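You operate a simulated robot arm through the tools that you are given. There is no shell and no other tool.

Carry out the task below with a simulated robot arm. There is one attempt and no reset: what you move stays moved.

Task
Screw down the blue and white valve caps and push their clips on; leave the red one.

Only the result counts: the job must be done as asked and must still hold three seconds after the hand-in. Knocking over, shifting, dropping, spilling or breaking anything else fails it. A push-on lid holds only when it is set on centred and level and pressed home; a screw cap is set on level and turned clockwise until tight.

Robot
A 6-joint arm with a fingered hand, fixed in place. Base frame: the origin is at the foot of the arm, x ahead of it, y to its left, z up; the work surface is at about z = 760. Readings come in mm, degrees, newtons and seconds.
With the tool pointing down near the work surface it reaches from about 160 to 880 mm from the base axis. Its first joint turns from -166.0 to 166.0 degrees. Payload 5 kg.
The TCP is the grasp point between the finger pads, 37 mm short of the fingertips. In the tool frame z runs along the fingers and y along their closing line. The gripper opens to 124 mm. The gripper's body begins 43 mm behind the TCP. The gripper is a hand of 3 fingers: y runs from the thumb to the fingers, the wrist lies at [-21, -125, -215] in the tool frame, and closing takes about 1.5 s.
Orientation is that of the tool frame in the base frame, as [roll, pitch, yaw] about the fixed x, y, z axes, in that order (R = Rz(yaw) Ry(pitch) Rx(roll)). With the fingers straight down and the wrist toward the robot, the tool's x, y and z point along [0, 1, 0], [1, 0, 0] and [0, 0, -1] of the base frame.

Tools
- The arm moves only by the tool play_rows. Its argument "series" is a list of rows, each a list of 3 entries, a list of its own where there are three numbers: the shift along the base's x, y, z in units of 50 mm (1.0 is 50 mm), then the turn, a rotation vector about the base's x, y, z in units of 8 degrees (1.0 is 8 degrees), then the gripper command, from -1 (fully open) to 1 (shut), values between in proportion. In form: [[[dx, dy, dz], [wx, wy, wz], jaw], ...]. A call has 1 to 20 rows; each row shifts and turns the commanded pose from where the row before left it. A call with a number of a shift or a turn outside -1 to 1 is refused whole. Rows are played at 5 a second. More than 50 mm and 8.6 degrees between two rows, or a gripper value outside its range, and nothing of the call is played. A pose out of reach is approached as far as the arm can. The call stops where the force on the tool passes 40 N (or 10 N more than at its start, if that is more) or the arm is blocked; 0.2 s more then pass. The fingers move at their own pace (about 72 mm/s each) and stop on an object; they squeeze with about 26 N. The grip force told is the motor's: it shows also when the fingers shut on nothing. Time passes only in rows, and 0.2 s behind the last, so rows that do not move let the fingers close. It gives the time, the measured TCP pose, the force on the tool (base axes), the opening and the grip force at its end, in the units of the frame above (readings bear some noise), with the torque about the TCP (base axes, N m) and any sound that the robot's microphone picked up, and new pictures: "show" is both (left out), scene, wrist or none.
- Cameras (640 x 400 px; columns grow to the right, rows downward): "scene" is fixed at [49.6, 499.6, 1362.1]; the picture's right is [-0.71, -0.71, 0.00], its down [-0.21, 0.21, -0.96] and it looks along [0.68, -0.68, -0.29] (base axes); focal length 339 px, centre (320, 200). "wrist" rides on the gripper at [72, -104, -154] in the tool frame; the picture's right is [-0.83, 0.26, -0.49], its down [-0.51, -0.72, 0.47] and it looks along [-0.23, 0.64, 0.73] (tool axes); focal length 243 px, centre (320, 200).
- set_grasp(shape): the hand has 3 fingers and takes this shape, open, in about a second: jaw (thumb against the fingers, like two jaws); tri (thumb and two fingers); tip (a fingertip pinch); poke (one finger out to press); point (the index stretched); flat (the hand flat); cup (the hand cupped); fist (a fist). The gripper value then closes the fingers along that shape, each until it touches; the sizes above hold for jaw. It gives what a move gives, with no picture.
- probe_pixels(camera, pixels): there is no depth. For up to 12 entries [column, row, z] of the newest picture of that camera ("zoom" is the newest enlarged one), the place [x, y] in the base frame at which the ray of that pixel passes the height z, good to about 2 mm. The clock stands still meanwhile.
- enlarge(camera, box): a new picture of the part [left, top, right, bottom] of that camera's present view, enlarged. The clock stands still meanwhile.
- sign_off(): hands the job in; it is judged then, once.

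Leave the gripper open and the arm clear of the work at the hand-in unless told otherwise.

The tools are called after "Emit:" as name(argument=value, ...) on one line, values as JSON. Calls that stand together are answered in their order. play_rows: Moves the arm, as the interface text tells. Its arguments: {"type":"object","properties":{"series":{"type":"array"},"show":{"type":"string","enum":["both","scene","wrist","none"]}},"required":["series"]} The other tools are called the same way: set_grasp (shape) gives the hand a shape; probe_pixels (camera, pixels) gives the place at which the rays of pixels pass given heights; enlarge (camera, box) takes an enlarged picture of a part of a camera's view; sign_off () hands the job in.

At the start:

```text
time_s: 0.0
tool_pos: [704.9, -242.2, 1092.3]
tool_rot: [-180.0, 0.0, 90.0]
force: [0.4, -0.3, 0.3]
wrist_torque: [0.01, -0.02, 0.02]
finger_gap: 123.4
gripper_force: 0.0
shape: jaw
```

scene: 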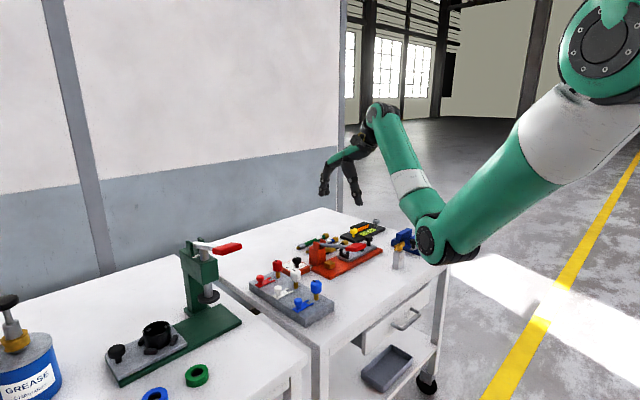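
wrist: 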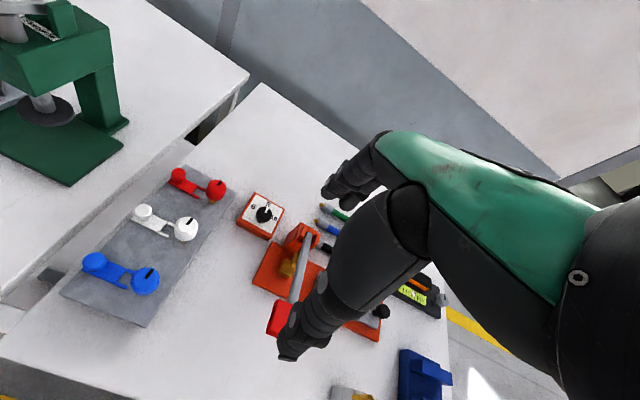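

I see a grey plate carrying three caps (red, white, blue) with clips beside them. I'll enlarge the scene around (290,290) and the wrist view around (150,240).

Emit:
enlarge(camera="scene", box=[235, 245, 345, 330])

Emit:
enlarge(camera="wrist", box=[50, 150, 250, 330])

```text
4.71 times, centred on (290, 288) of scene
```

zoom: 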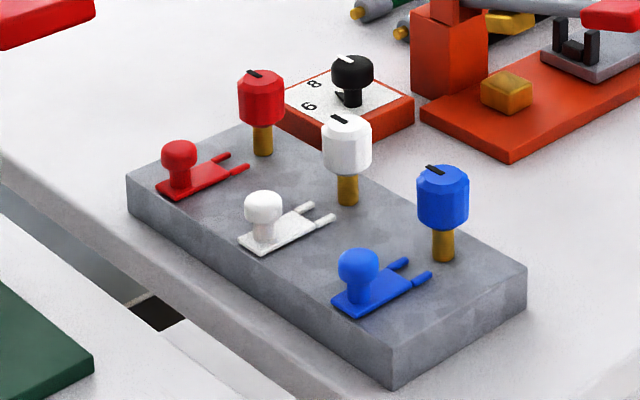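

```text
2.22 times, centred on (150, 240) of wrist
```

zoom: 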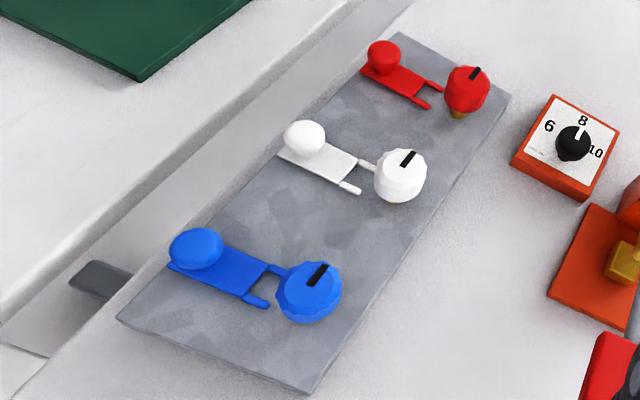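

Probing the plate corners and cap and knob positions in the wrist zoom (blue cap top at (318,275), white (400,165), knobs at (195,248) and (303,138)).

Emit:
probe_pixels(camera="zoom", pixels=[[400, 32, 790], [510, 97, 790], [308, 393, 790], [117, 318, 790], [318, 275, 790], [318, 275, 850], [400, 160, 790], [400, 160, 850], [195, 245, 790], [195, 245, 850], [303, 136, 790], [303, 136, 850]])

Emit:
enlarge(camera="scene", box=[235, 245, 345, 330])

```text
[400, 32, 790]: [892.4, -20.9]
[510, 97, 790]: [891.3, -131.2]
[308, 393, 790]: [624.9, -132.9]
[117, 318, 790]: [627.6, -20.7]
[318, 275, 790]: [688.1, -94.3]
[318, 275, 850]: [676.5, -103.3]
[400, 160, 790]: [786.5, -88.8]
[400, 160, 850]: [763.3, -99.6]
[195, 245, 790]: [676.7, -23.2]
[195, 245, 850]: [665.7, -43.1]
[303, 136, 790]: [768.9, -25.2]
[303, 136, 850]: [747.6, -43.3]
```

```text
4.71 times, centred on (290, 288) of scene
```

zoom: 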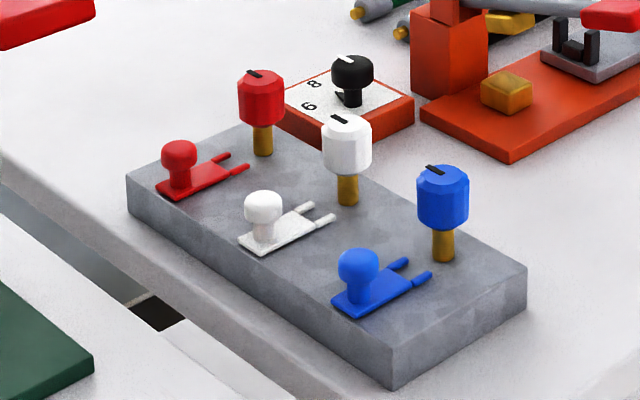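

Probing the same features in the scene zoom to triangulate heights.

Emit:
probe_pixels(camera="zoom", pixels=[[127, 178, 790], [398, 348, 790], [527, 270, 790], [392, 388, 760], [442, 258, 785], [347, 203, 785], [443, 170, 840], [443, 170, 860], [346, 120, 840], [346, 120, 860], [358, 252, 820], [263, 195, 820]])

Emit:
probe_pixels(camera="zoom", pixels=[[418, 195, 840], [468, 195, 840], [433, 245, 800], [454, 245, 800], [431, 228, 800], [417, 220, 830], [337, 268, 810], [380, 268, 810], [389, 262, 790], [407, 262, 790], [416, 280, 790], [432, 275, 790]])

```text
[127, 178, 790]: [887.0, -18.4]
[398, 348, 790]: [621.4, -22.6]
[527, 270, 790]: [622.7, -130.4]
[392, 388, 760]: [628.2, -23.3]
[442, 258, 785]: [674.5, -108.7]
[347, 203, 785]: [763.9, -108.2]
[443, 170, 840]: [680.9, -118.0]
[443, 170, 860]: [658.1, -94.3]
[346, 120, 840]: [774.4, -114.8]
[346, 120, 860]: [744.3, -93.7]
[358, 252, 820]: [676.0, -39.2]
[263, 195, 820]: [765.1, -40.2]
```

```text
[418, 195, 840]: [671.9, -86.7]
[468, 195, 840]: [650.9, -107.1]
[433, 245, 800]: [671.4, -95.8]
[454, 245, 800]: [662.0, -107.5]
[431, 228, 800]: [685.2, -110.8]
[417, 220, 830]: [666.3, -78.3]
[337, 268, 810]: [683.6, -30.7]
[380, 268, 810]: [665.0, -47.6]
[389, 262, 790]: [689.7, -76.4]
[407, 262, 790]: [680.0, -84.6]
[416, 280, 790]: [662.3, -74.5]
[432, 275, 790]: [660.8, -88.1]
```

Estimates: plate top at about z 786, blue stem about (672,-104) with cap top about 849, white stem about (762,-104), clip knobs at y about -35. Next I'll move above the blue cap at z about 1000 for a close look.

Emit:
play_rows(series=[[[-0.22, 0.92, -0.6], [0, 0, 0], -1], [[-0.22, 0.92, -0.6], [0, 0, 0], -1], [[-0.22, 0.92, -0.6], [0, 0, 0], -1], [[0, 0, 0], [0, 0, 0], -1], [[0, 0, 0], [0, 0, 0], -1]])

```text
refused: row 1 steps farther than a row can; nothing moved
```

The row was longer than 50 mm in total, so I'll split the move into four smaller rows.

Emit:
play_rows(series=[[[-0.165, 0.69, -0.45], [0, 0, 0], -1], [[-0.165, 0.69, -0.45], [0, 0, 0], -1], [[-0.165, 0.69, -0.45], [0, 0, 0], -1], [[-0.165, 0.69, -0.45], [0, 0, 0], -1], [[0, 0, 0], [0, 0, 0], -1], [[0, 0, 0], [0, 0, 0], -1]])

```text
time_s: 1.4
tool_pos: [670.8, -105.1, 1003.1]
tool_rot: [180.0, 0.1, 89.9]
force: [0.2, 0.2, 0.9]
wrist_torque: [-0.01, -0.01, 0.01]
finger_gap: 123.9
gripper_force: 0.1
shape: jaw
```

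scene: 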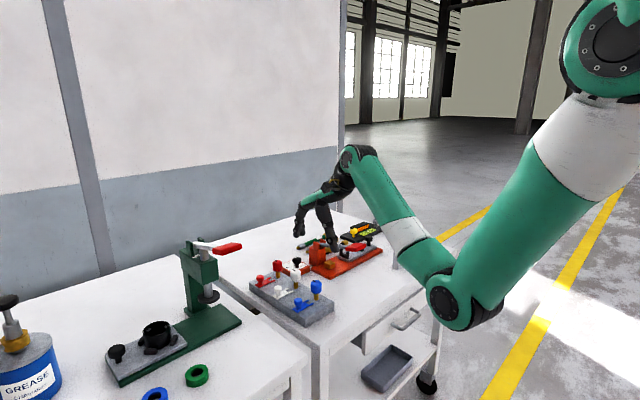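
wrist: 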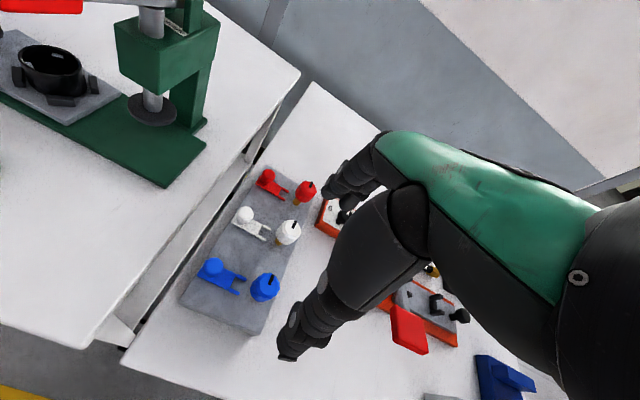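

The blue cap shows at (264,287), almost directly below the TCP. I'll enlarge this view to refine its position and shape.

Emit:
enlarge(camera="wrist", box=[170, 160, 330, 340])

Emit:
enlarge(camera="scene", box=[280, 210, 400, 330])

Emit:
enlarge(camera="wrist", box=[190, 240, 300, 310])

```text
2.22 times, centred on (250, 250) of wrist
```

zoom: 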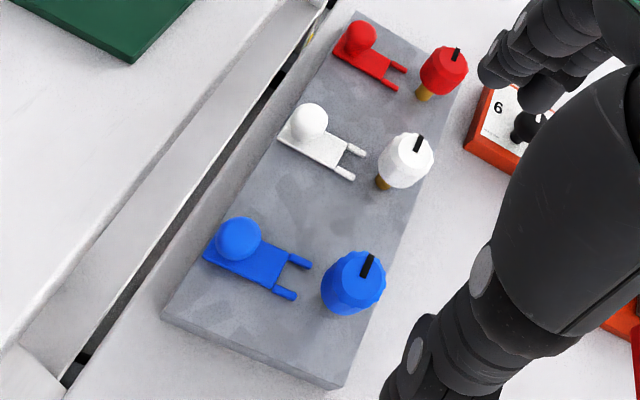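

```text
3.33 times, centred on (340, 270) of scene
```

zoom: 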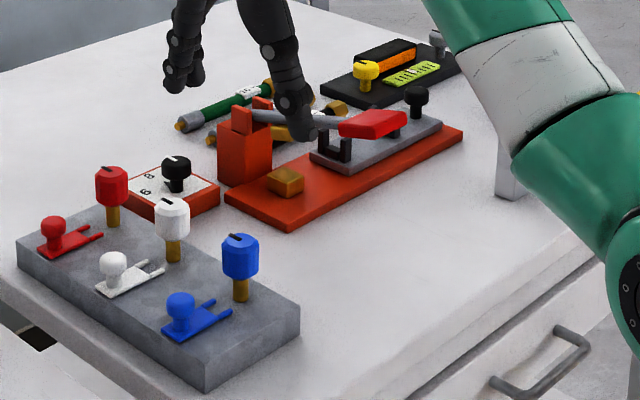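

```text
5.71 times, centred on (245, 275) of wrist
```

zoom: 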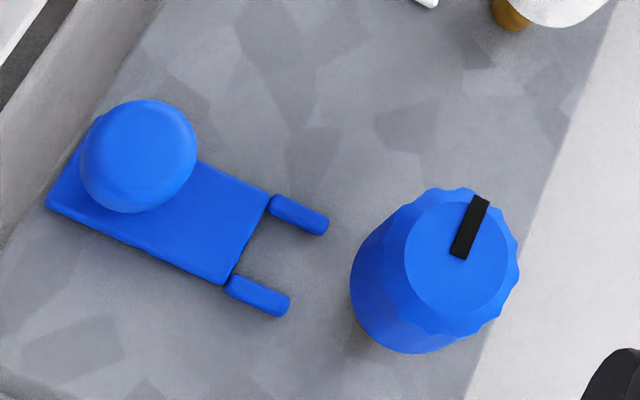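

The blue cap's top disc is centred at zoom (457,257) and the clip knob at (140,155). The fork tips are at (325,222) and (285,303). Probing these.

Emit:
probe_pixels(camera="zoom", pixels=[[457, 257, 850], [457, 257, 840], [140, 155, 825], [140, 155, 815], [320, 222, 790], [282, 303, 790], [270, 200, 790], [228, 285, 790], [85, 150, 790], [45, 205, 790], [482, 200, 850], [457, 255, 850]])

```text
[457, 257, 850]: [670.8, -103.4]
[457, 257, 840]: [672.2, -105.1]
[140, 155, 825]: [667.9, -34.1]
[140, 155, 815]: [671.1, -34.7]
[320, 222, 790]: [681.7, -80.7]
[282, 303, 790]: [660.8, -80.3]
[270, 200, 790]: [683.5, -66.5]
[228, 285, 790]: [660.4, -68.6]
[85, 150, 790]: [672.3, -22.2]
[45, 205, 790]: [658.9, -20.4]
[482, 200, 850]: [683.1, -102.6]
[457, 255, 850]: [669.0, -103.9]
```

The blue axis is at about (671.5,-104). Before descending I'll close to a gap of about 60 mm and test in the air how far the hand can yaw counter-clockwise.

Emit:
play_rows(series=[[[0, 0, 0], [0, 0, 1], 0], [[0, 0, 0], [0, 0, 1], 0], [[0, 0, 0], [0, 0, 1], 0], [[0, 0, 0], [0, 0, 1], 0], [[0, 0, 0], [0, 0, 1], 0], [[0, 0, 0], [0, 0, 1], 0], [[0, 0, 0], [0, 0, 1], 0], [[0, 0, 0], [0, 0, 1], 0], [[0, 0, 0], [0, 0, 1], 0], [[0, 0, 0], [0, 0, 1], 0], [[0, 0, 0], [0, 0, 1], 0], [[0, 0, 0], [0, 0, 1], 0], [[0, 0, 0], [0, 0, 0], 0], [[0, 0, 0], [0, 0, 0], 0]])

```text
time_s: 4.4
tool_pos: [699.5, -101.7, 979.0]
tool_rot: [-180.0, 0.0, -174.0]
force: [0.0, 0.1, 0.4]
wrist_torque: [-0.02, -0.01, 0.0]
finger_gap: 62.5
gripper_force: 0.0
shape: jaw
out of reach, approached as far as the arm can: row 11, 12
```

scene: 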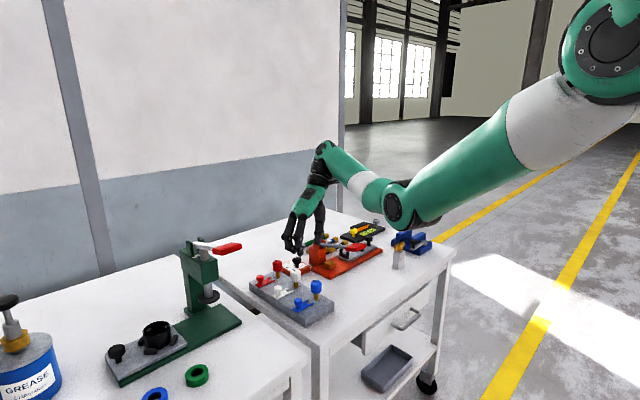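
wrist: 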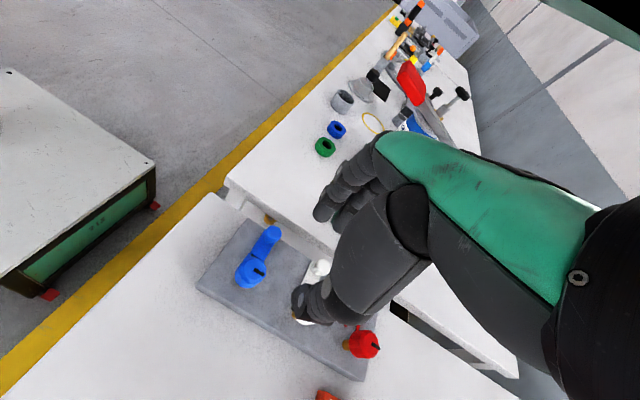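

Up to about +80° is reachable. Next I'll turn back and test the clockwise range.

Emit:
play_rows(series=[[[0, 0, 0], [0, 0, -1], 0], [[0, 0, 0], [0, 0, -1], 0], [[0, 0, 0], [0, 0, -1], 0], [[0, 0, 0], [0, 0, -1], 0], [[0, 0, 0], [0, 0, -1], 0], [[0, 0, 0], [0, 0, -1], 0], [[0, 0, 0], [0, 0, -1], 0], [[0, 0, 0], [0, 0, -1], 0], [[0, 0, 0], [0, 0, -1], 0], [[0, 0, 0], [0, 0, -1], 0], [[0, 0, 0], [0, 0, -1], 0], [[0, 0, 0], [0, 0, -1], 0], [[0, 0, 0], [0, 0, 0], 0], [[0, 0, 0], [0, 0, 0], 0]], show="none")

Emit:
play_rows(series=[[[0, 0, 0], [0, 0, -1], 0], [[0, 0, 0], [0, 0, -1], 0], [[0, 0, 0], [0, 0, -1], 0], [[0, 0, 0], [0, 0, -1], 0], [[0, 0, 0], [0, 0, -1], 0], [[0, 0, 0], [0, 0, -1], 0], [[0, 0, 0], [0, 0, -1], 0], [[0, 0, 0], [0, 0, -1], 0], [[0, 0, 0], [0, 0, -1], 0], [[0, 0, 0], [0, 0, -1], 0], [[0, 0, 0], [0, 0, -1], 0], [[0, 0, 0], [0, 0, -1], 0], [[0, 0, 0], [0, 0, 0], 0], [[0, 0, 0], [0, 0, 0], 0]])

```text
time_s: 7.4
tool_pos: [699.9, -101.6, 978.6]
tool_rot: [179.9, 0.0, 90.0]
force: [0.2, -0.2, 1.0]
wrist_torque: [-0.01, 0.01, 0.03]
finger_gap: 62.6
gripper_force: 0.1
shape: jaw
```

```text
time_s: 10.4
tool_pos: [700.2, -101.5, 978.9]
tool_rot: [-180.0, -0.1, -5.9]
force: [0.7, -0.1, 0.7]
wrist_torque: [-0.02, -0.01, 0.0]
finger_gap: 62.6
gripper_force: 0.0
shape: jaw
```

scene: 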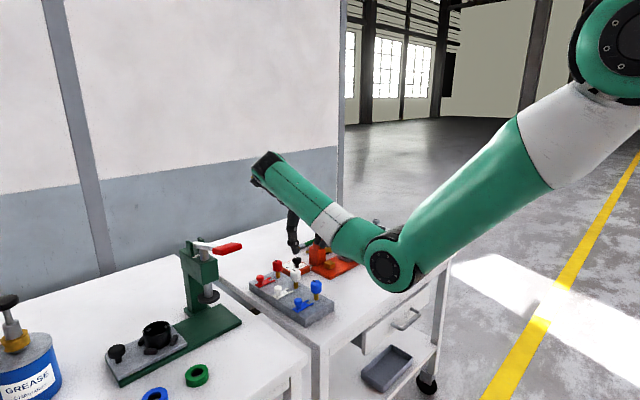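
wrist: 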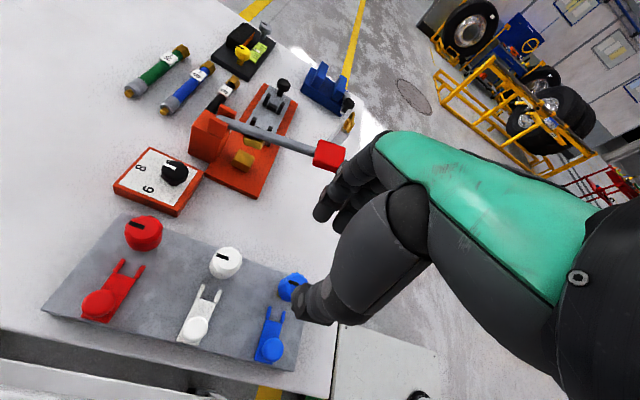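

-96° also works. I want to know how high the elbow at scene (390,270) sits before lowering, so I'll probe that pixel and the press head.

Emit:
probe_pixels(camera="scene", pixels=[[390, 270, 900], [390, 270, 1000], [390, 270, 1100], [390, 270, 1150], [270, 165, 1194], [270, 165, 1250], [240, 320, 760], [320, 350, 760], [448, 250, 760], [200, 245, 900], [240, 248, 900]])

```text
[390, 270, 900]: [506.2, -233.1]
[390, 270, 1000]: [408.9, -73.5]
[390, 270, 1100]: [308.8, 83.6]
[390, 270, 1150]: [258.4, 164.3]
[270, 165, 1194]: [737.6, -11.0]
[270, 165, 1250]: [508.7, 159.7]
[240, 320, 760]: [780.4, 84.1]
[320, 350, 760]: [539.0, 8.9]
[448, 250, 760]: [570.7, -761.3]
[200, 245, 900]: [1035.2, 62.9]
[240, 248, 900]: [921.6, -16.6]
```

The elbow stays well clear of the table. I'll swing back counter-clockwise to yaw about 154° and move over the blue axis at (671.5,-104), staying high.

Emit:
play_rows(series=[[[-0.0285, -0.0025, 0], [0, 0, 1], 0], [[-0.0285, -0.0025, 0], [0, 0, 1], 0], [[-0.0285, -0.0025, 0], [0, 0, 1], 0], [[-0.0285, -0.0025, 0], [0, 0, 1], 0], [[-0.0285, -0.0025, 0], [0, 0, 1], 0], [[-0.0285, -0.0025, 0], [0, 0, 1], 0], [[-0.0285, -0.0025, 0], [0, 0, 1], 0], [[-0.0285, -0.0025, 0], [0, 0, 1], 0], [[-0.0285, -0.0025, 0], [0, 0, 1], 0], [[-0.0285, -0.0025, 0], [0, 0, 1], 0], [[-0.0285, -0.0025, 0], [0, 0, 1], 0], [[-0.0285, -0.0025, 0], [0, 0, 1], 0], [[-0.0285, -0.0025, 0], [0, 0, 1], 0], [[-0.0285, -0.0025, 0], [0, 0, 1], 0], [[-0.0285, -0.0025, 0], [0, 0, 1], 0], [[-0.0285, -0.0025, 0], [0, 0, 1], 0], [[-0.0285, -0.0025, 0], [0, 0, 1], 0], [[-0.0285, -0.0025, 0], [0, 0, 1], 0], [[-0.0285, -0.0025, 0], [0, 0, 1], 0], [[-0.0285, -0.0025, 0], [0, 0, 1], 0]])

```text
time_s: 14.6
tool_pos: [671.5, -103.1, 979.1]
tool_rot: [180.0, 0.0, 154.0]
force: [-0.1, 0.2, 0.7]
wrist_torque: [0.02, 0.02, -0.02]
finger_gap: 62.3
gripper_force: 0.1
shape: jaw
```

scene: 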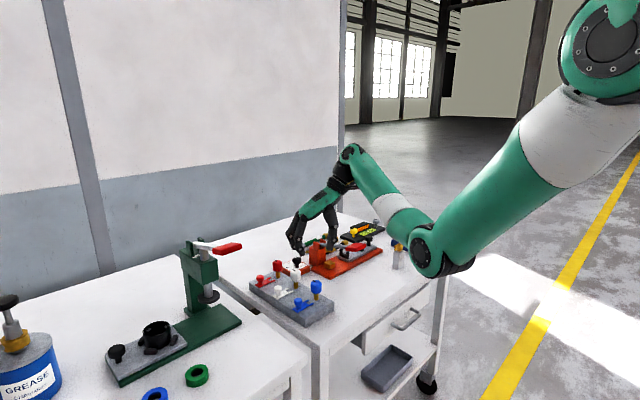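
wrist: 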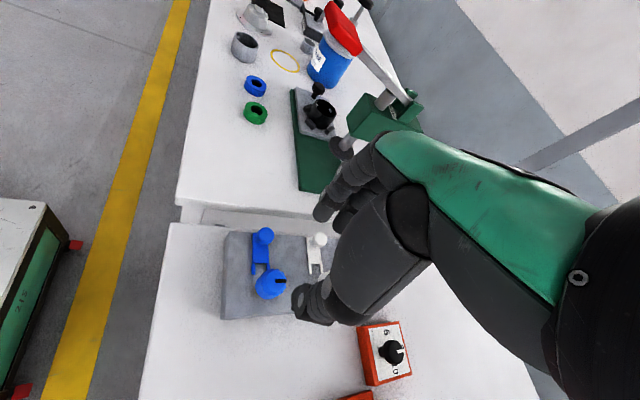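

The hand is over the blue axis. I'll lower to z about 880 and check alignment.

Emit:
play_rows(series=[[[0, -0.01, -0.8], [0, 0, 0], 0], [[0, 0, -0.8], [0, 0, 0], 0], [[0, 0, -0.38], [0, 0, 0], 0], [[0, 0, 0], [0, 0, 0], 0]])

Emit:
enlarge(camera="scene", box=[245, 210, 365, 330])

Emit:
enlarge(camera="wrist", box=[220, 180, 380, 340])

```text
time_s: 15.6
tool_pos: [671.4, -103.9, 878.5]
tool_rot: [-180.0, 0.0, 154.0]
force: [0.4, 0.4, -0.7]
wrist_torque: [-0.02, 0.01, 0.03]
finger_gap: 62.6
gripper_force: 0.0
shape: jaw
```

scene: 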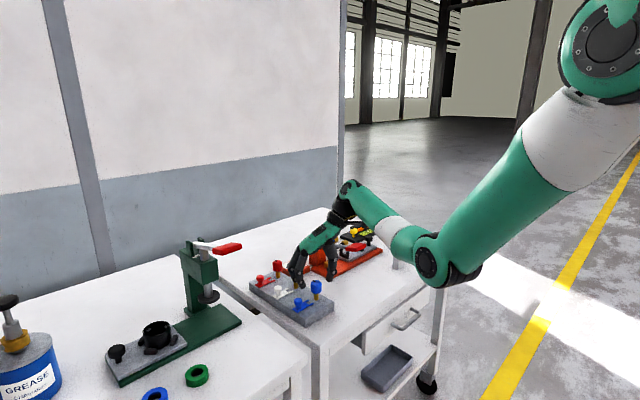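
wrist: 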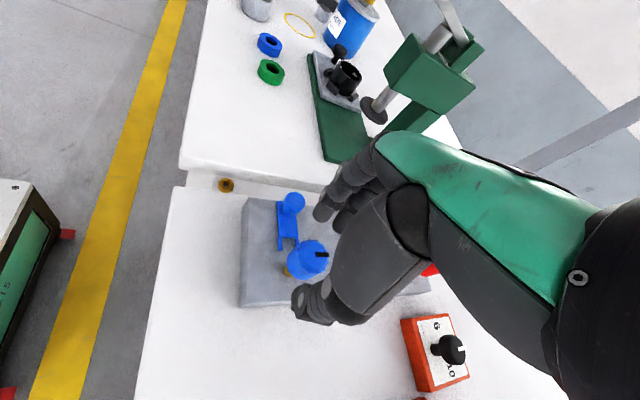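

```text
3.33 times, centred on (305, 270) of scene
```

zoom: 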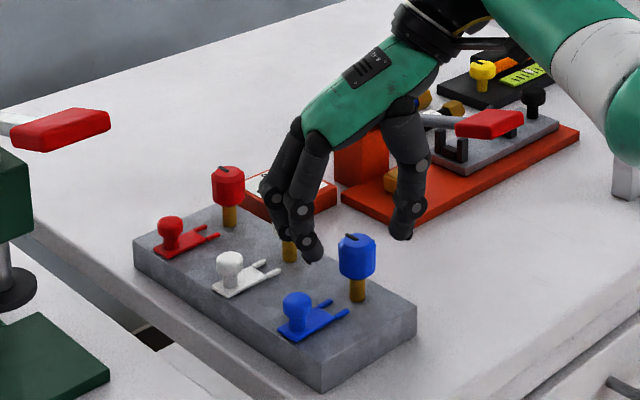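

```text
2.50 times, centred on (300, 260) of wrist
```

zoom: 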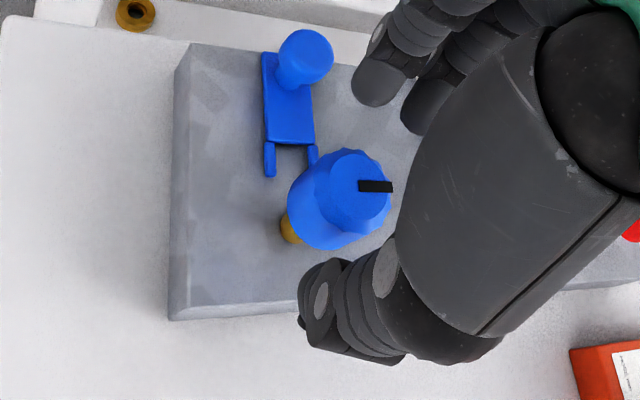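

Alignment looks good: the cap top is at wrist (316,256) against an expected (317,253). I'll lower to z about 836 and close gently onto the cap.

Emit:
play_rows(series=[[[0, 0, -0.43], [0, 0, 0], 0], [[0, 0, -0.42], [0, 0, 0], 0], [[0, 0, 0], [0, 0, 0], 0]])

Emit:
play_rows(series=[[[0, 0, 0], [0, 0, 0], 0.3], [[0, 0, 0], [0, 0, 0], 0.6], [[0, 0, 0], [0, 0, 0], 1], [[0, 0, 0], [0, 0, 0], 1], [[0, 0, 0], [0, 0, 0], 1], [[0, 0, 0], [0, 0, 0], 1]])

Emit:
enlarge(camera="scene", box=[265, 230, 355, 330])

Emit:
enlarge(camera="wrist", box=[220, 180, 380, 340])

```text
time_s: 16.4
tool_pos: [670.4, -103.1, 836.4]
tool_rot: [179.9, 0.1, 154.0]
force: [-1.0, 0.2, 0.0]
wrist_torque: [0.01, -0.01, -0.04]
finger_gap: 62.5
gripper_force: 0.1
shape: jaw
```

scene: 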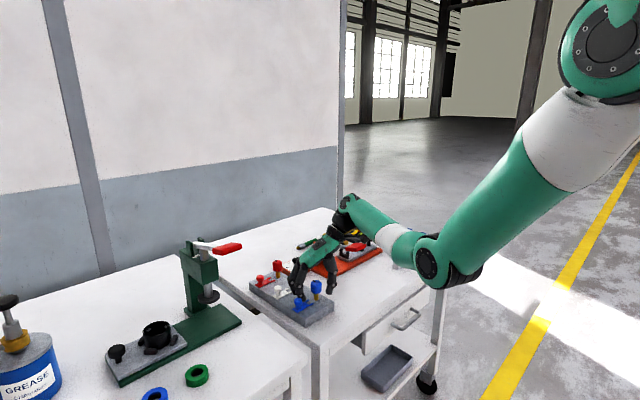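
wrist: 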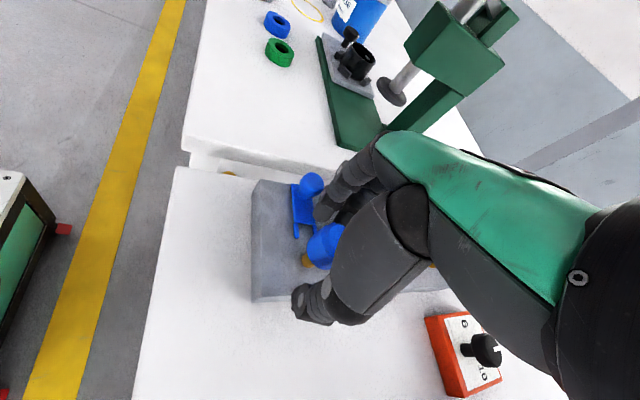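

```text
time_s: 17.8
tool_pos: [670.7, -103.7, 835.3]
tool_rot: [-179.9, -0.1, 154.1]
force: [0.1, -4.7, -11.4]
wrist_torque: [-0.1, 0.05, -0.02]
finger_gap: 16.7
gripper_force: 25.6
shape: jaw
```

scene: 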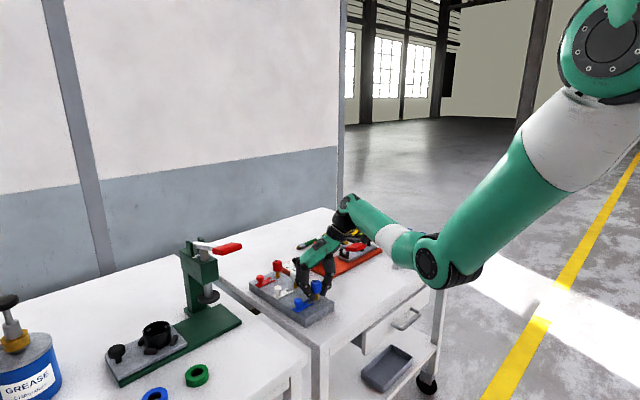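
wrist: 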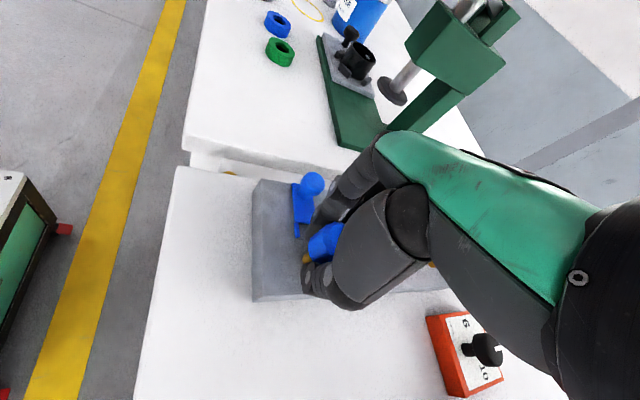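

```text
4.00 times, centred on (310, 280) of scene
```

zoom: 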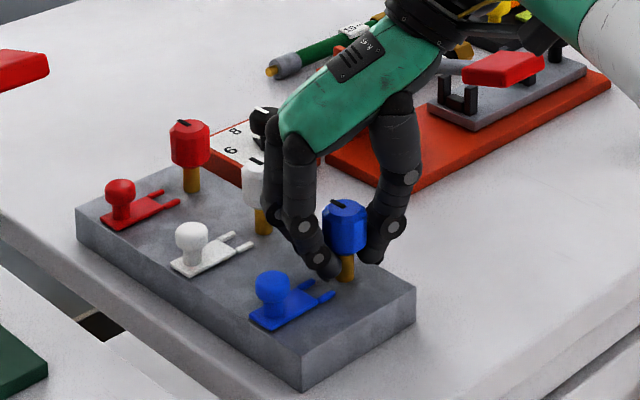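

```text
2.50 times, centred on (300, 260) of wrist
```

zoom: 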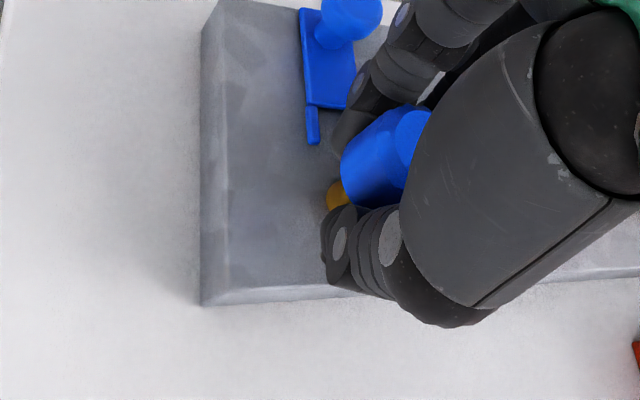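

The gap reads 16.7 mm with 11 N pulling down, so the fingertips closed under the 29 mm cap. I'll open, rise 16 mm and regrasp.

Emit:
play_rows(series=[[[0, 0, 0], [0, 0, 0], 0], [[0, 0, 0], [0, 0, 0], 0], [[0, 0, 0], [0, 0, 0], 0], [[0, 0, 0], [0, 0, 0], 0], [[0.015, 0, 0.36], [0, 0, 0], 0], [[0, 0, 0], [0, 0, 0], 0]])

Emit:
enlarge(camera="scene", box=[265, 230, 355, 330])

Emit:
play_rows(series=[[[0, 0, 0], [0, 0, 0], 0.3], [[0, 0, 0], [0, 0, 0], 0.6], [[0, 0, 0], [0, 0, 0], 1], [[0, 0, 0], [0, 0, 0], 1], [[0, 0, 0], [0, 0, 0], 1], [[0, 0, 0], [0, 0, 0], 1]])

Emit:
enlarge(camera="scene", box=[265, 230, 355, 330])

Emit:
enlarge(camera="wrist", box=[220, 180, 380, 340])

```text
time_s: 19.2
tool_pos: [670.4, -101.7, 855.7]
tool_rot: [180.0, 0.0, 154.0]
force: [-0.6, 0.7, 0.1]
wrist_torque: [0.02, 0.02, -0.01]
finger_gap: 61.7
gripper_force: 0.1
shape: jaw
```

scene: 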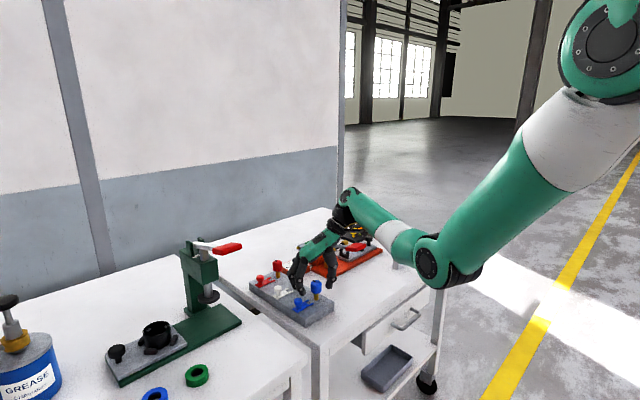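
wrist: 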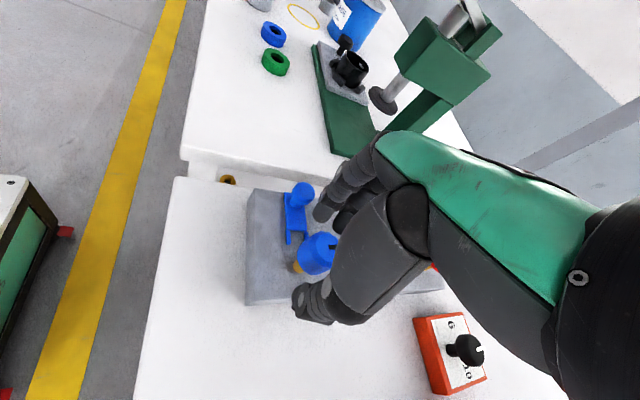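

```text
4.00 times, centred on (310, 280) of scene
```

zoom: 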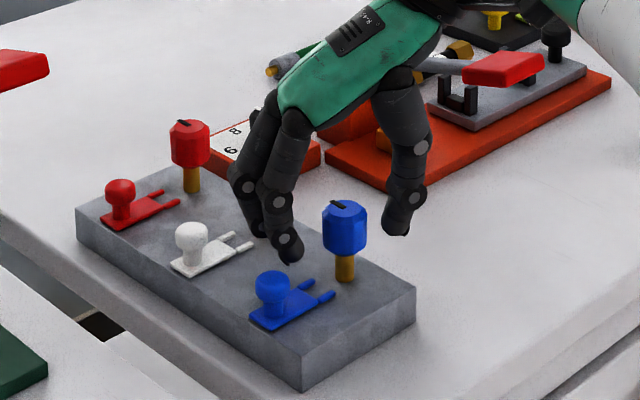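

```text
time_s: 20.6
tool_pos: [670.4, -102.4, 855.9]
tool_rot: [179.9, -0.1, 153.9]
force: [-1.5, -4.0, -1.8]
wrist_torque: [-0.13, -0.01, 0.0]
finger_gap: 21.4
gripper_force: 26.3
shape: jaw
```

scene: 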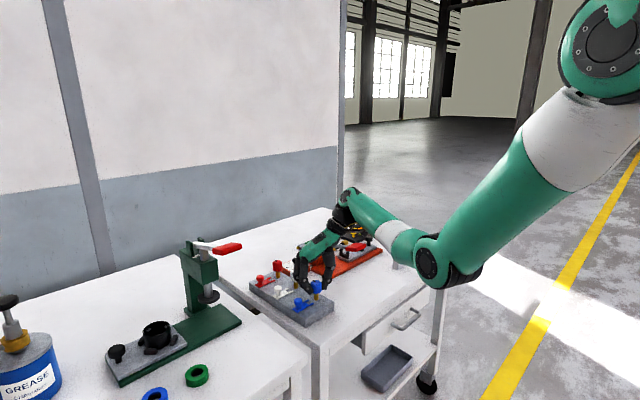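
wrist: 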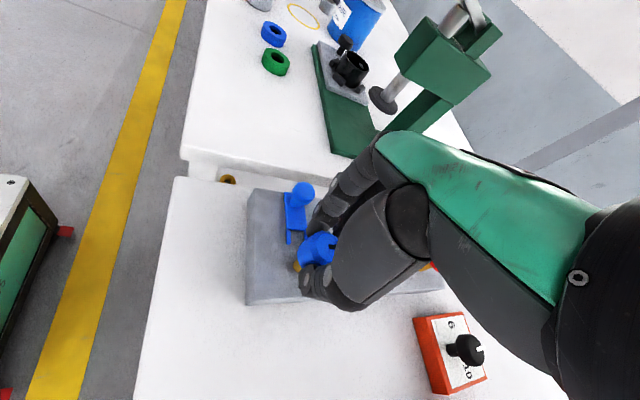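

```text
4.00 times, centred on (310, 280) of scene
```

zoom: 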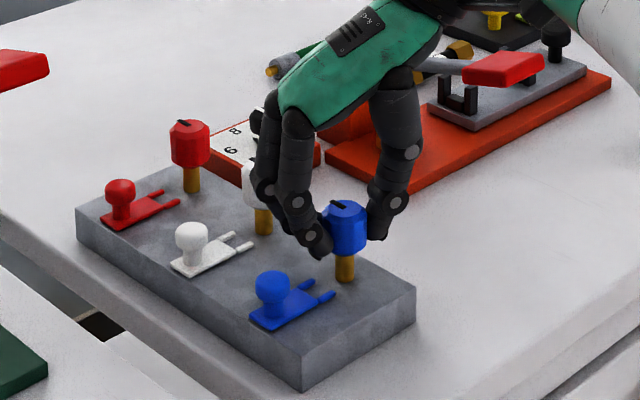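

```text
2.50 times, centred on (300, 260) of wrist
```

zoom: 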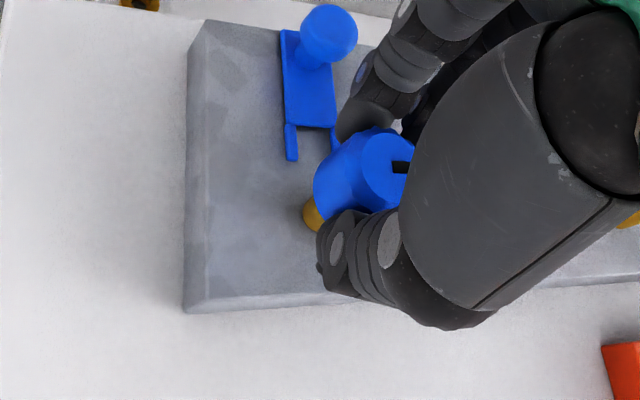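

The fingertips now grip the cap sides. I'll test a 40° clockwise turn and watch torque and force.

Emit:
play_rows(series=[[[0, 0, 0], [0, 0, -1], 1], [[0, 0, 0], [0, 0, -1], 1], [[0, 0, 0], [0, 0, -1], 1], [[0, 0, 0], [0, 0, -1], 1], [[0, 0, 0], [0, 0, -1], 1], [[0, 0, 0], [0, 0, 0], 1]])

Emit:
enlarge(camera="scene", box=[265, 230, 355, 330])

Emit:
enlarge(camera="wrist", box=[220, 180, 380, 340])

```text
time_s: 22.0
tool_pos: [672.1, -103.5, 854.5]
tool_rot: [-179.9, -0.1, 113.9]
force: [-0.9, -0.1, -12.8]
wrist_torque: [0.04, -0.06, 0.05]
finger_gap: 21.4
gripper_force: 25.8
shape: jaw
```

scene: 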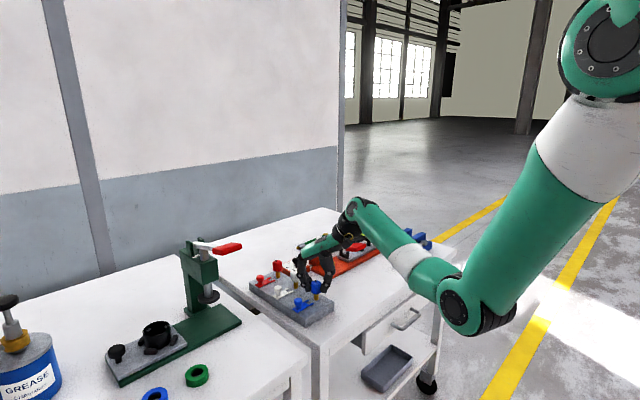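
wrist: 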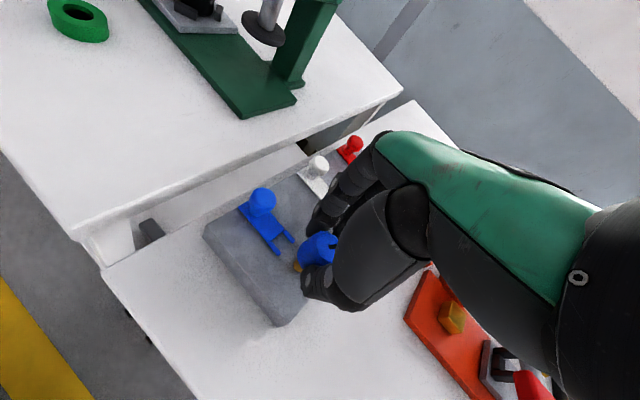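

```text
4.00 times, centred on (310, 280) of scene
```

zoom: 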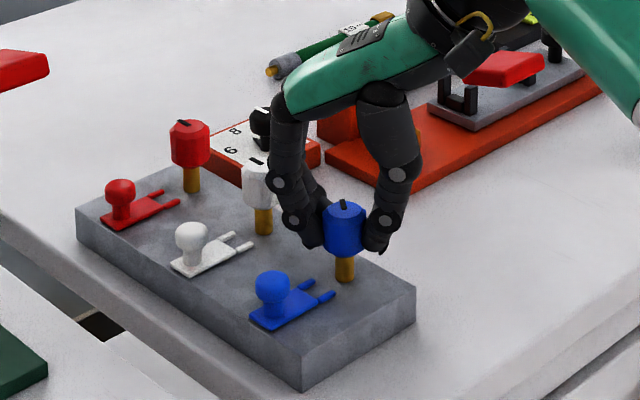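

```text
2.50 times, centred on (300, 260) of wrist
```

zoom: 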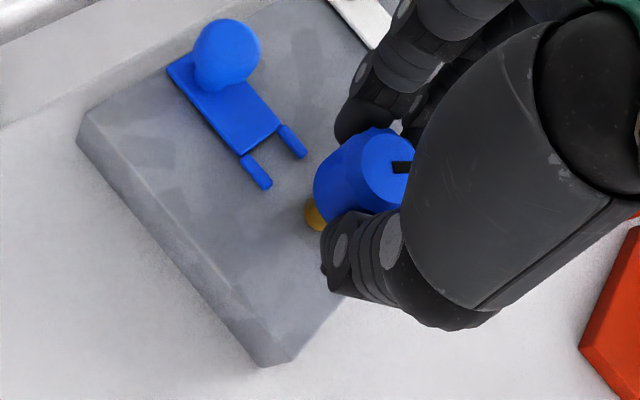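

The slot turned with the hand and the cap is pulling down at 12.8 N, so the thread is engaging. I'll find the feed by lowering 1.5 mm and reading the force.

Emit:
play_rows(series=[[[0, 0, -0.03], [0, 0, 0], 1], [[0, 0, 0], [0, 0, 0], 1]], show="none")

```text
time_s: 22.6
tool_pos: [672.2, -103.7, 854.9]
tool_rot: [-180.0, -0.1, 114.0]
force: [-7.2, -2.5, -3.7]
wrist_torque: [-0.06, 0.15, -0.01]
finger_gap: 21.0
gripper_force: 25.6
shape: jaw
```

Roughly 1.5–1.9 mm of descent per 40°. I'll continue clockwise 64° with about 0.3 mm of feed per row.

Emit:
play_rows(series=[[[0, 0, -0.006], [0, 0, -1], 1], [[0, 0, -0.006], [0, 0, -1], 1], [[0, 0, -0.006], [0, 0, -1], 1], [[0, 0, -0.006], [0, 0, -1], 1], [[0, 0, -0.006], [0, 0, -1], 1], [[0, 0, -0.006], [0, 0, -1], 1], [[0, 0, -0.006], [0, 0, -1], 1], [[0, 0, -0.006], [0, 0, -1], 1], [[0, 0, 0], [0, 0, 0], 1]])

Emit:
enlarge(camera="scene", box=[265, 230, 355, 330])

Emit:
enlarge(camera="wrist", box=[220, 180, 380, 340])

```text
time_s: 24.6
tool_pos: [672.3, -104.0, 851.9]
tool_rot: [180.0, 0.0, 49.9]
force: [-3.2, -8.6, -4.5]
wrist_torque: [-0.28, -0.05, 0.04]
finger_gap: 21.1
gripper_force: 26.1
shape: jaw
```

scene: 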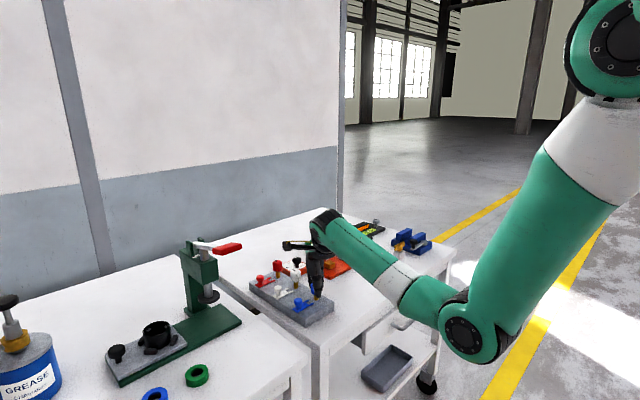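
wrist: 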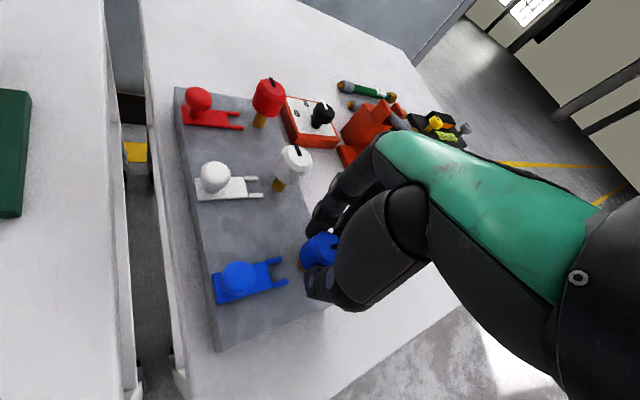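

```text
4.00 times, centred on (310, 280) of scene
```

zoom: 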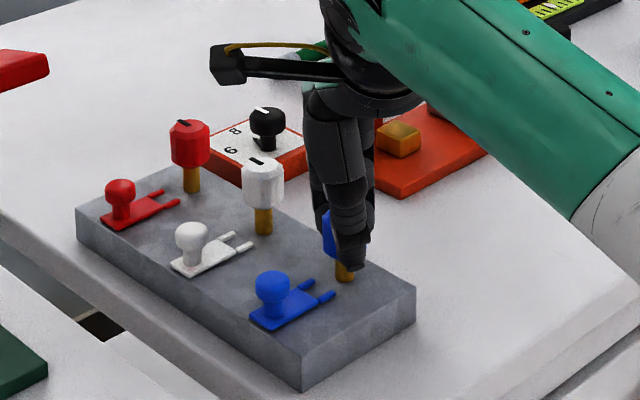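

```text
2.50 times, centred on (300, 260) of wrist
```

zoom: 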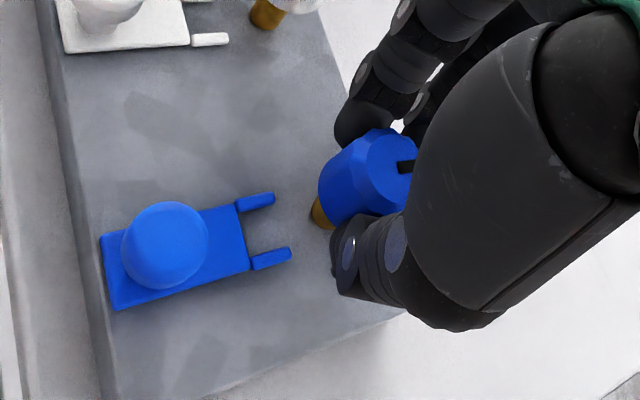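

The turn holds with stable force. I'll continue another 56° clockwise with the same feed.

Emit:
play_rows(series=[[[0, 0, -0.006], [0, 0, -1], 1], [[0, 0, -0.006], [0, 0, -1], 1], [[0, 0, -0.006], [0, 0, -1], 1], [[0, 0, -0.006], [0, 0, -1], 1], [[0, 0, -0.006], [0, 0, -1], 1], [[0, 0, -0.006], [0, 0, -1], 1], [[0, 0, -0.006], [0, 0, -1], 1], [[0, 0, 0], [0, 0, 0], 1]])

Emit:
enlarge(camera="wrist", box=[220, 180, 380, 340])

```text
time_s: 26.4
tool_pos: [671.2, -105.6, 849.9]
tool_rot: [180.0, 0.1, -6.2]
force: [-7.3, -11.2, -2.6]
wrist_torque: [-0.51, 0.2, 0.0]
finger_gap: 20.8
gripper_force: 25.5
shape: jaw
```

scene: 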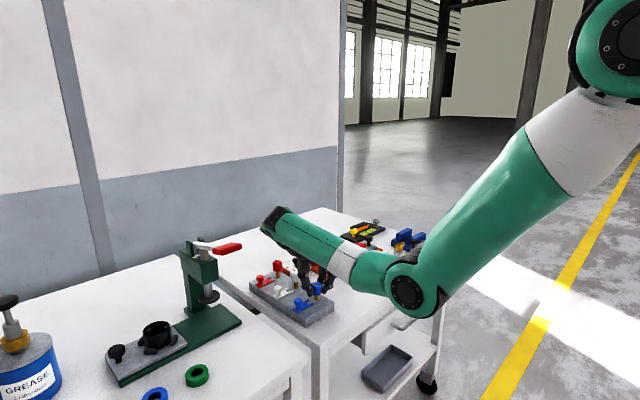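
wrist: 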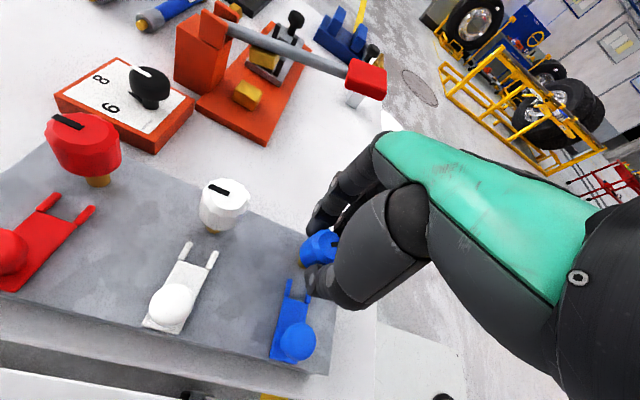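

```text
2.50 times, centred on (300, 260) of wrist
```

zoom: 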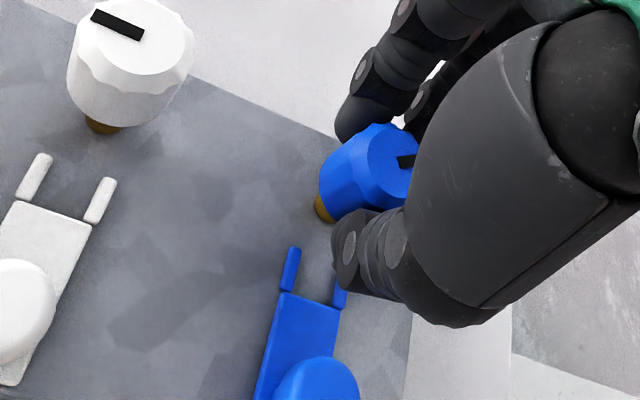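

About 160° turned in total with only slight slip. I'll relieve the sideways load by about 1 mm and try another 40° past yaw -6°.

Emit:
play_rows(series=[[[-0.012, -0.02, -0.006], [0, 0, -1], 1], [[0, 0, -0.006], [0, 0, -1], 1], [[0, 0, -0.006], [0, 0, -1], 1], [[0, 0, -0.006], [0, 0, -1], 1], [[0, 0, -0.006], [0, 0, -1], 1], [[0, 0, 0], [0, 0, 0], 1]])

Emit:
enlarge(camera="scene", box=[265, 230, 355, 330])

Emit:
enlarge(camera="wrist", box=[220, 180, 380, 340])

```text
time_s: 27.8
tool_pos: [671.9, -106.4, 848.2]
tool_rot: [180.0, 0.0, -46.2]
force: [2.4, -7.9, -8.7]
wrist_torque: [-0.39, 0.0, 0.35]
finger_gap: 20.1
gripper_force: 26.3
shape: jaw
```

scene: 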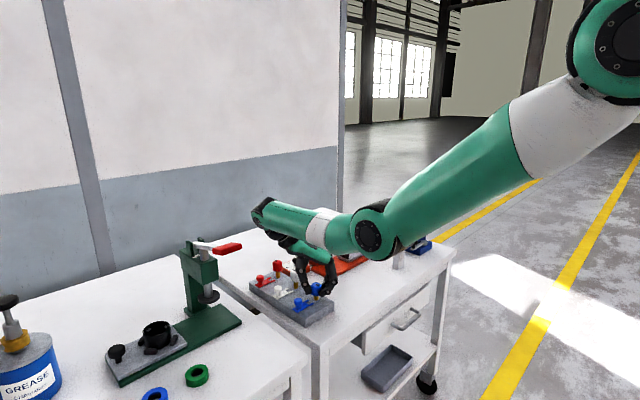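
wrist: 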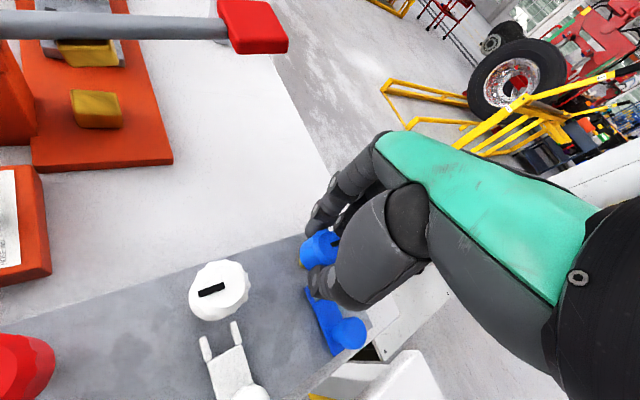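

```text
4.00 times, centred on (310, 280) of scene
```

zoom: 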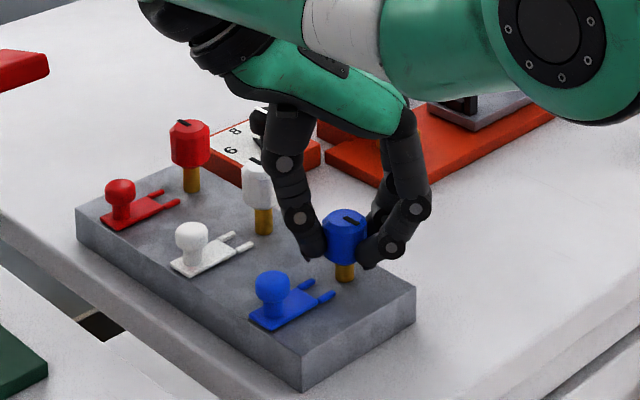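

```text
2.50 times, centred on (300, 260) of wrist
```

zoom: 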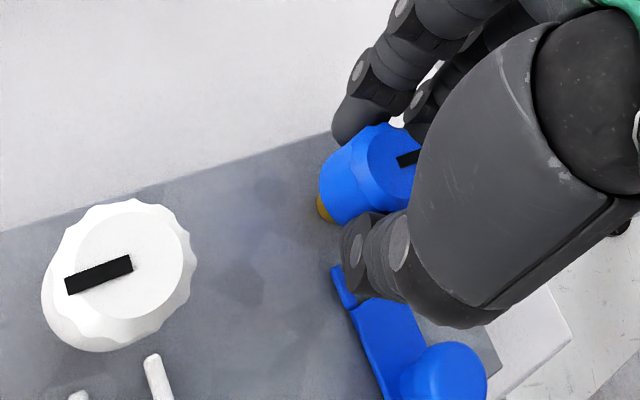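

Torque about z has risen to 0.35 N·m, so the cap may be tightening. I'll turn 24° more and compare the slot position.

Emit:
play_rows(series=[[[0, 0, -0.006], [0, 0, -1], 1], [[0, 0, -0.006], [0, 0, -1], 1], [[0, 0, -0.006], [0, 0, -1], 1], [[0, 0, 0], [0, 0, 0], 1]])

Emit:
enlarge(camera="scene", box=[265, 230, 355, 330])

Emit:
enlarge(camera="wrist", box=[220, 180, 380, 340])

```text
time_s: 28.8
tool_pos: [673.0, -107.3, 847.7]
tool_rot: [-180.0, -0.3, -70.1]
force: [10.7, -34.0, -6.5]
wrist_torque: [-1.01, -0.21, 0.8]
finger_gap: 19.2
gripper_force: 26.1
shape: jaw
```

scene: 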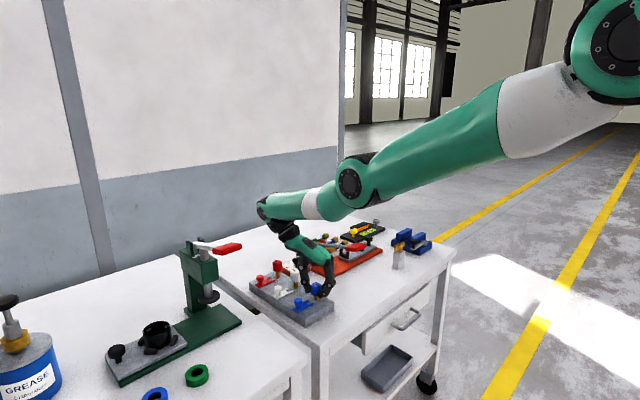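
wrist: 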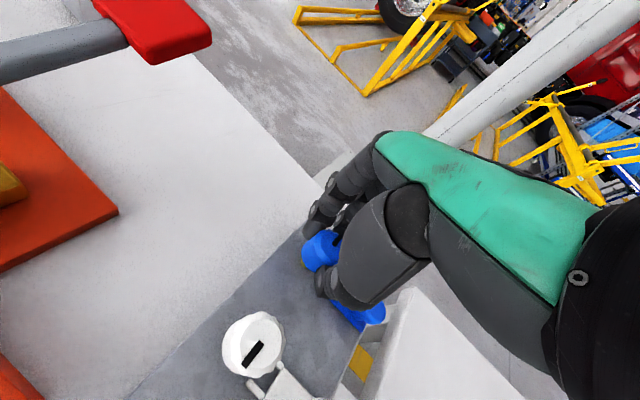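

```text
4.00 times, centred on (310, 280) of scene
```

zoom: 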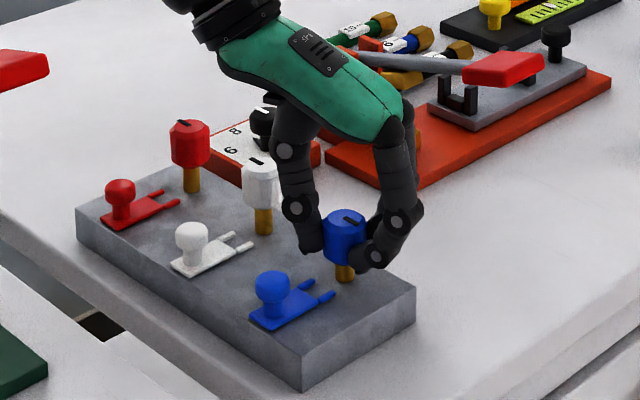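

```text
2.50 times, centred on (300, 260) of wrist
```

zoom: 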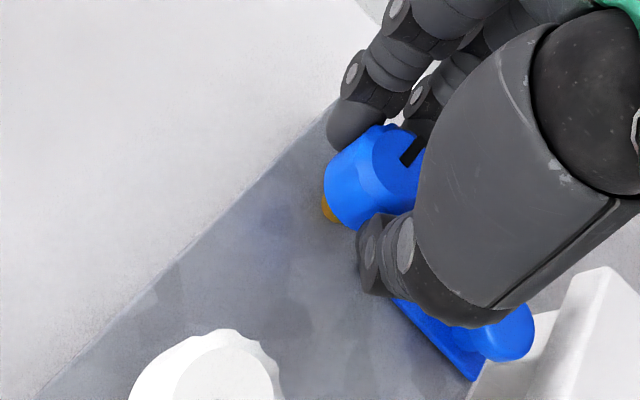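

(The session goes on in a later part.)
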